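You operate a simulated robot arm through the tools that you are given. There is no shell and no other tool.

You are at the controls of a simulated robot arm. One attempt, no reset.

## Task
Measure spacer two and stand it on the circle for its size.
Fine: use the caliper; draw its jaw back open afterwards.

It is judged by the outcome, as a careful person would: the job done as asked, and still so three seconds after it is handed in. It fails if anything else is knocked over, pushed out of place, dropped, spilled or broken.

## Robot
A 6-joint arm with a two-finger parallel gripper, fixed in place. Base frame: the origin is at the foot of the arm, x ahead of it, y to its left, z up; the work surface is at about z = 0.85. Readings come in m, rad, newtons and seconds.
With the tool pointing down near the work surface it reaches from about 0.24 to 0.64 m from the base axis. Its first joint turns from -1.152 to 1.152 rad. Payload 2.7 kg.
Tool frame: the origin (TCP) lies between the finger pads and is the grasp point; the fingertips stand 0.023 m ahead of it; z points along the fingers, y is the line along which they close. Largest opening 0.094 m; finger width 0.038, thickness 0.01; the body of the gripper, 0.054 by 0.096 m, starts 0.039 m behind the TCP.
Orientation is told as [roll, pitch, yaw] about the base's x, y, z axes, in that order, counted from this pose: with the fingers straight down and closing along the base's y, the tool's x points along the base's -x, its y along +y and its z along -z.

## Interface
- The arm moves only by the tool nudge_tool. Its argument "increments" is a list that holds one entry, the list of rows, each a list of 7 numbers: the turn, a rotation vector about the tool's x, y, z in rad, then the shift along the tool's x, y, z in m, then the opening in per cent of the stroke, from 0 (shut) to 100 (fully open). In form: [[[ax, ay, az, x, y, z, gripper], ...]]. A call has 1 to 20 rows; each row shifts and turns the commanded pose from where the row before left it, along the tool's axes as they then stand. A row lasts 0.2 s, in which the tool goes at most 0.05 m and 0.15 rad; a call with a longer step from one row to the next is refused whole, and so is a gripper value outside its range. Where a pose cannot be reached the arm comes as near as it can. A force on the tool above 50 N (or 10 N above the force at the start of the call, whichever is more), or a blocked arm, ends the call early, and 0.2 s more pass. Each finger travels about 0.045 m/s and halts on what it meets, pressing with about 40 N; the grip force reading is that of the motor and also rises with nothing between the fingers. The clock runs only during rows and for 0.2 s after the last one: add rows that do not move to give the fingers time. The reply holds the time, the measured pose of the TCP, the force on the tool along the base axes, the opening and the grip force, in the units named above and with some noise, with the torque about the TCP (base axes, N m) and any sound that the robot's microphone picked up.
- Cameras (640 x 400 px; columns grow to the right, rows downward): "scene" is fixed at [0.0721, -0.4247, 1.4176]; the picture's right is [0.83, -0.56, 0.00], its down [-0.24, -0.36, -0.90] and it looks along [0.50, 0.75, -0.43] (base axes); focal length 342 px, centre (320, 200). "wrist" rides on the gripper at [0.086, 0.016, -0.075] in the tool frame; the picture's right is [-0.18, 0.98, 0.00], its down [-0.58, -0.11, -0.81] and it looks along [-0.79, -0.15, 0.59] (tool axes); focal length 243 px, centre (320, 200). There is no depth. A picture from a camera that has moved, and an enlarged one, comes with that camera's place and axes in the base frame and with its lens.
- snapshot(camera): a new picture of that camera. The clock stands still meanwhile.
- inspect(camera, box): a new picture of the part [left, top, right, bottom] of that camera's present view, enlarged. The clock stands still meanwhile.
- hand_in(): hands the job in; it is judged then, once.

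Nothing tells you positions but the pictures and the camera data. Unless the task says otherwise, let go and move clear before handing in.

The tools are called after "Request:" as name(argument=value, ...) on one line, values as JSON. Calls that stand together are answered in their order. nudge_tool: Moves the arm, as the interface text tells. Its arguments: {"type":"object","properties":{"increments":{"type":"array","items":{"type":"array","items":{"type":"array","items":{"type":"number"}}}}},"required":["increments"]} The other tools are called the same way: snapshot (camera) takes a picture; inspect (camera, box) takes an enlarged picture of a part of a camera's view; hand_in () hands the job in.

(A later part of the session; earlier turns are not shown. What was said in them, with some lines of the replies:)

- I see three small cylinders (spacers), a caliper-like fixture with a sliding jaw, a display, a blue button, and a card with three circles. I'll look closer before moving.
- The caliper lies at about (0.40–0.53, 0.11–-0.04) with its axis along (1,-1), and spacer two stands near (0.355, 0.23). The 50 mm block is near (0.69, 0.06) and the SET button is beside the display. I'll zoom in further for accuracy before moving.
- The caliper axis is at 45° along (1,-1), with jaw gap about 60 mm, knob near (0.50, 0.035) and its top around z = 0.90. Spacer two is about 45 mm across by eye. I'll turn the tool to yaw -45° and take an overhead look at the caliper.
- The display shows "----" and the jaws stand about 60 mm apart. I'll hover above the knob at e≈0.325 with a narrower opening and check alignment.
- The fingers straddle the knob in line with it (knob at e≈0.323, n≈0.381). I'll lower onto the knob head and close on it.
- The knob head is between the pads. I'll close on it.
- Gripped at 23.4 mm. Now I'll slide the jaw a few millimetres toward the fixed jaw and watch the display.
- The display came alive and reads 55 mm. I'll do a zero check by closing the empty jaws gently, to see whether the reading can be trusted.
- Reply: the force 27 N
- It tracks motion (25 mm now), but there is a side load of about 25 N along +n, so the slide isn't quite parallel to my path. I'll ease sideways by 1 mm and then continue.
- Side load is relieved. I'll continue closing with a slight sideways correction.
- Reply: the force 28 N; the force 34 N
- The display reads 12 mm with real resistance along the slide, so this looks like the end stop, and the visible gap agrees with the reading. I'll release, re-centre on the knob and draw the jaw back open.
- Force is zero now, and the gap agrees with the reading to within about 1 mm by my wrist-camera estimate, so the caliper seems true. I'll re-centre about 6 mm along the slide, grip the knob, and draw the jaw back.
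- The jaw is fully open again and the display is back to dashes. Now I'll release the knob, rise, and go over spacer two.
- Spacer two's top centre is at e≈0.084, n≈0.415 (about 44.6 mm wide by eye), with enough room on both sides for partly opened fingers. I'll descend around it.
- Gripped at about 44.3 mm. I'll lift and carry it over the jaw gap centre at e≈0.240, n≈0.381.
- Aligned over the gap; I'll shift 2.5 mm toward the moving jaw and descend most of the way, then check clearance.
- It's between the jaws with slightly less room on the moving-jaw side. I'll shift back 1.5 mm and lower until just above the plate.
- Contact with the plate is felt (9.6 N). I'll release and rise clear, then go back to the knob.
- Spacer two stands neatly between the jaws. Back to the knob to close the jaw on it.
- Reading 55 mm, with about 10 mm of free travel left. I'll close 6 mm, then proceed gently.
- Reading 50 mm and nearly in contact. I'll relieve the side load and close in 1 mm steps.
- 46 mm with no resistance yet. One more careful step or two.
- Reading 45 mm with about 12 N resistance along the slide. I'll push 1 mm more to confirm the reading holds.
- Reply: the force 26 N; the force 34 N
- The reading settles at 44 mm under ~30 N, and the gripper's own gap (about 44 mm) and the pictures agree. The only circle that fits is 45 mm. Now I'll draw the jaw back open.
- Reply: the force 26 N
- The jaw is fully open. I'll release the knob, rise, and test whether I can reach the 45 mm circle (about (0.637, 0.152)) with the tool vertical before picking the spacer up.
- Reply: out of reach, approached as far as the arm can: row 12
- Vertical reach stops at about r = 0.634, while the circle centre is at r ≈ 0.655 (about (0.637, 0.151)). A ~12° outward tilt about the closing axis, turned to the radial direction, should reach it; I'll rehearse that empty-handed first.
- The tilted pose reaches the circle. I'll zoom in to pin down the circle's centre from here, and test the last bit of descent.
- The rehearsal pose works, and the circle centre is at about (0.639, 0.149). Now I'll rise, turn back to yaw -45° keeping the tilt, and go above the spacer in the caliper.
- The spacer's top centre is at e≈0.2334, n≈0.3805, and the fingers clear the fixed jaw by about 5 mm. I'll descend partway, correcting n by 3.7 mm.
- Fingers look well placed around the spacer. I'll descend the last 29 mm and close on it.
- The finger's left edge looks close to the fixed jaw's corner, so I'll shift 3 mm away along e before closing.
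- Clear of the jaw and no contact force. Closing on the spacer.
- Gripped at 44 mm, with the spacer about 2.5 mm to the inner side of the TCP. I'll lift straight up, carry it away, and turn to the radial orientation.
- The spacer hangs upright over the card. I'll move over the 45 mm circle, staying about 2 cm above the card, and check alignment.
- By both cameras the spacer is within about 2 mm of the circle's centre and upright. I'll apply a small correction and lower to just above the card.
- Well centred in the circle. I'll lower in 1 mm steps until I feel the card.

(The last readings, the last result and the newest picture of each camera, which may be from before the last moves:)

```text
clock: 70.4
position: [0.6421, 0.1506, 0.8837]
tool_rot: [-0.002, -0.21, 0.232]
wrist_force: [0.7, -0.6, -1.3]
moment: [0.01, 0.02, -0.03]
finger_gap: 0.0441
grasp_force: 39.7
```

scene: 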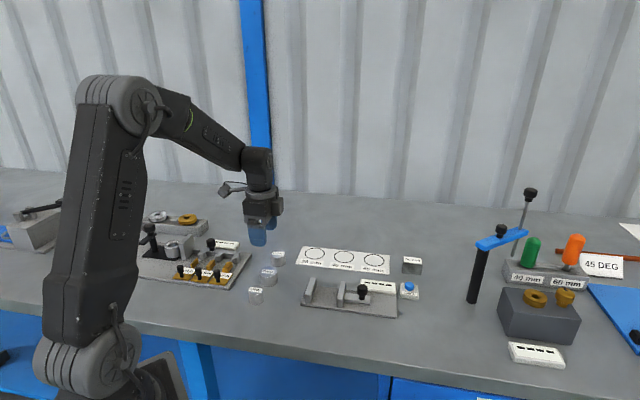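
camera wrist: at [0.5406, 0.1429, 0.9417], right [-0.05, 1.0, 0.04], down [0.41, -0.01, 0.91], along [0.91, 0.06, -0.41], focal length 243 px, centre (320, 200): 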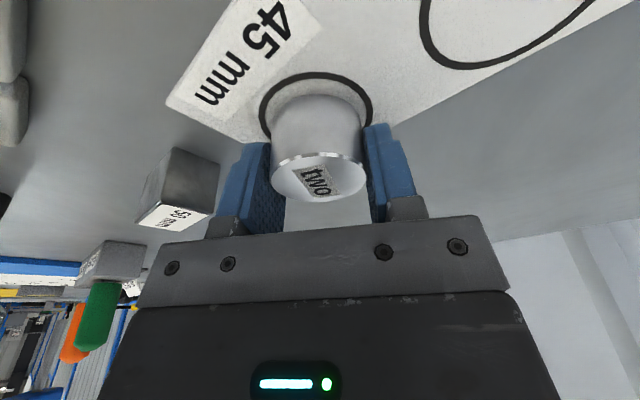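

Request:
nudge_tool(increments=[[[0, 0, 0, 0.0002, 0, 0.001, 40], [0, 0, 0, 0, 0, 0, 40], [0, 0, 0, 0, 0, 0, 40]]])

Request:
inspect(camera="scene", box=[338, 230, 418, 280])

```text
clock: 71.2
position: [0.64, 0.1506, 0.8821]
tool_rot: [0.001, -0.211, 0.233]
wrist_force: [1.3, 0.5, 1.5]
moment: [0.02, 0.06, -0.01]
finger_gap: 0.0441
grasp_force: 40.3
```

```text
8.00 times, centred on (378, 255) of scene
camera zoom: at [0.0721, -0.4247, 1.4176], right [0.83, -0.56, 0.0], down [-0.24, -0.36, -0.9], along [0.5, 0.75, -0.43], focal length 2740 px, centre (-144, -240)
```

zoom: 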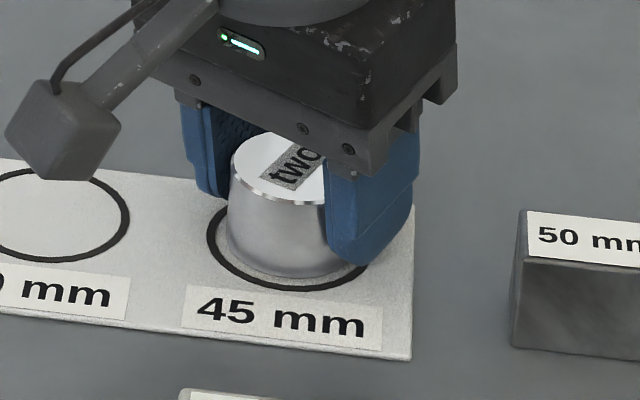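

Request:
nudge_tool(increments=[[[0, 0, 0, 0.0001, 0, 0.0006, 40], [0, 0, 0, 0, 0, 0, 40], [0, 0, 0, 0, 0, 0, 40]]])

```text
clock: 72.0
position: [0.6422, 0.1496, 0.8834]
tool_rot: [-0.001, -0.211, 0.232]
wrist_force: [0.1, 0.2, 6.2]
moment: [-0.01, 0.06, -0.01]
finger_gap: 0.0439
grasp_force: 39.9
```

The spacer is resting on the card (about 6 N). I'll open the fingers and back off along the tool axis.

Request:
nudge_tool(increments=[[[0, 0, 0, 0, 0, 0, 50], [0, 0, 0, 0, 0, 0, 65], [0, 0, 0, 0, 0, 0, 65], [0, 0, 0, 0, 0, 0, 65], [0, 0, 0, 0, 0, -0.01, 65], [0, 0, 0, 0, 0, -0.03, 65], [0, 0, 0, 0, 0, -0.04, 65], [0, 0, 0, 0, 0, -0.04, 65], [0, 0, 0, 0, 0, 0, 65]]])

Request:
snapshot(camera="wrist")

Request:
inspect(camera="scene", box=[338, 230, 418, 280])

Request:
snapshot(camera="scene")

```text
clock: 74.0
position: [0.6172, 0.1476, 0.9992]
tool_rot: [-0.001, -0.211, 0.231]
wrist_force: [0.6, 0.7, -0.9]
moment: [0.04, -0.01, -0.02]
finger_gap: 0.0612
grasp_force: 0.0
```

```text
taken
camera wrist: at [0.5163, 0.1395, 1.0534], right [-0.05, 1.0, 0.04], down [0.42, -0.01, 0.91], along [0.91, 0.06, -0.41], focal length 243 px, centre (320, 200)
```

wrist: 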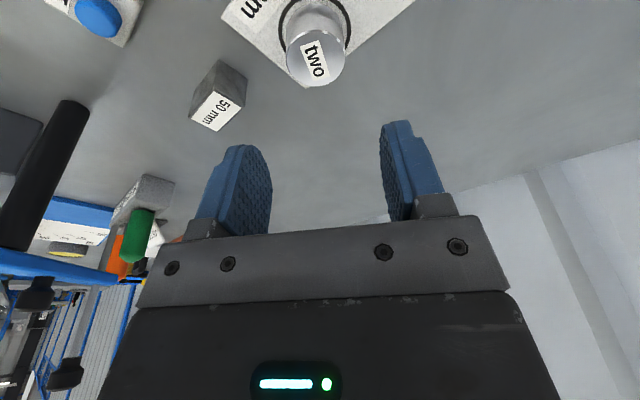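

```text
8.00 times, centred on (378, 255) of scene
camera zoom: at [0.0721, -0.4247, 1.4176], right [0.83, -0.56, 0.0], down [-0.24, -0.36, -0.9], along [0.5, 0.75, -0.43], focal length 2740 px, centre (-144, -240)
```

zoom: 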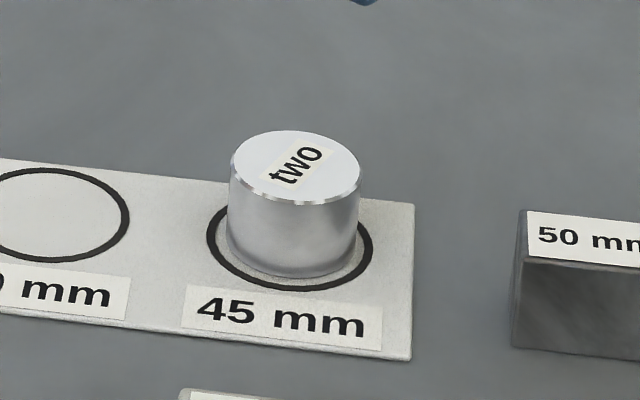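

```text
taken
```

scene: 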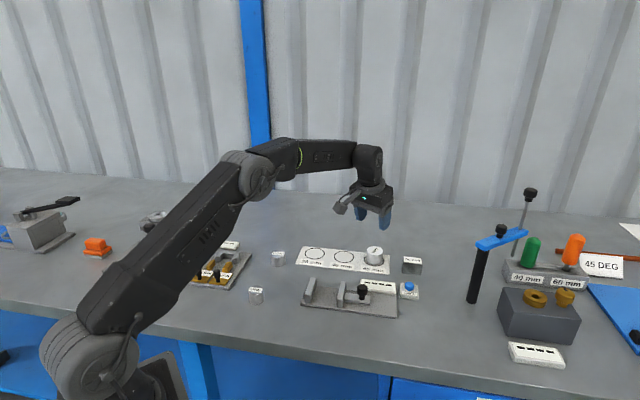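

Spacer two stands upright inside the 45 mm circle. I'll retreat further and do a final check of the caliper and surroundings.

Request:
nudge_tool(increments=[[[0, 0, 0, 0.0192, 0, -0.0297, 65], [0, 0, 0, 0.0192, 0, -0.0297, 65], [0, 0, 0, 0.0192, 0, -0.0297, 65], [0, 0, 0, 0.0192, 0, -0.0297, 65], [0, 0, 0, 0, 0, 0, 65], [0, 0, 0, 0, 0, 0, 65]]])

Request:
inspect(camera="scene", box=[230, 230, 430, 330])

Request:
inspect(camera="scene", box=[290, 250, 418, 330])

Request:
snapshot(camera="wrist")

```text
clock: 75.4
position: [0.5212, 0.1205, 1.0988]
tool_rot: [0.0, -0.21, 0.233]
wrist_force: [0.4, 0.3, 0.4]
moment: [0.01, -0.01, 0.0]
finger_gap: 0.0611
grasp_force: 0.0
```

```text
3.20 times, centred on (330, 280) of scene
camera zoom: at [0.0721, -0.4247, 1.4176], right [0.83, -0.56, 0.0], down [-0.24, -0.36, -0.9], along [0.5, 0.75, -0.43], focal length 1096 px, centre (288, -56)
```

zoom: 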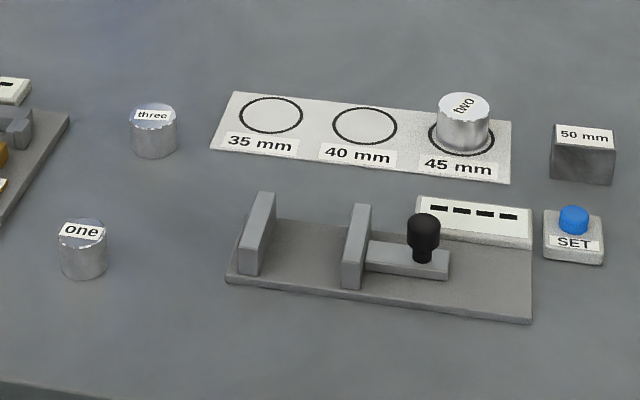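

```text
5.00 times, centred on (354, 290) of scene
camera zoom: at [0.0721, -0.4247, 1.4176], right [0.83, -0.56, 0.0], down [-0.24, -0.36, -0.9], along [0.5, 0.75, -0.43], focal length 1712 px, centre (150, -250)
```

zoom: 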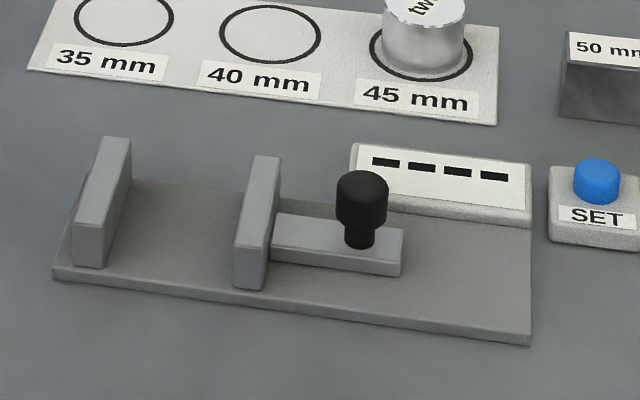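

```text
taken
camera wrist: at [0.4198, 0.1122, 1.1541], right [-0.05, 1.0, 0.04], down [0.41, -0.01, 0.91], along [0.91, 0.06, -0.41], focal length 243 px, centre (320, 200)
```

wrist: 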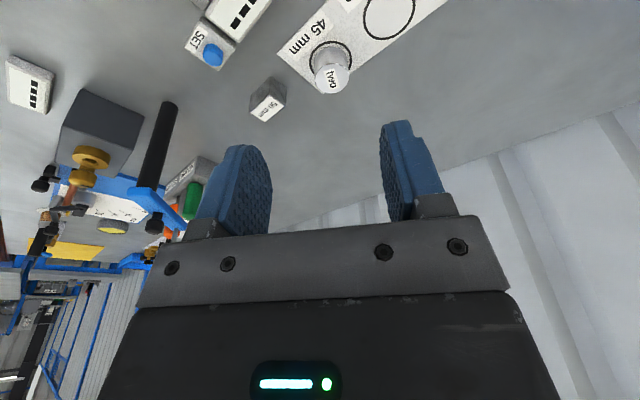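

Spacer two stands upright inside the 45 mm circle. It read 44–45 mm in the caliper, and the gripper gap and pictures agree. The jaw is drawn back fully open, and the other spacers, block, SET button and card look unmoved. The arm is clear, so I'm handing in.

Request:
hand_in()

```text
The job is handed in.
```

Spacer two is standing upright on the 45 mm circle, and the job is handed in. I don't have the judge's result.

- **Measurement:** the caliper read 45 mm at first contact and settled at 44 mm under about 30 N. The gripper's own gap (about 44 mm) and the camera estimates (about 45 mm) agreed, so 45 mm was the only circle that fit.
- **Calibration:** I did not press SET or use the 50 mm block. I compared the reading with the jaw gap in the pictures instead, and they agreed to within about 1 mm. The circles are 5 mm apart, so an error that small would not change which one fits.
- **Placement:** the spacer sits within about 2 mm of the circle's centre, by the cameras.
- **Caliper:** the jaw is drawn fully back open.
- **Surroundings:** in the last pictures the other two spacers, the block, the SET button and the card are where they started. The arm was clear when I handed in.
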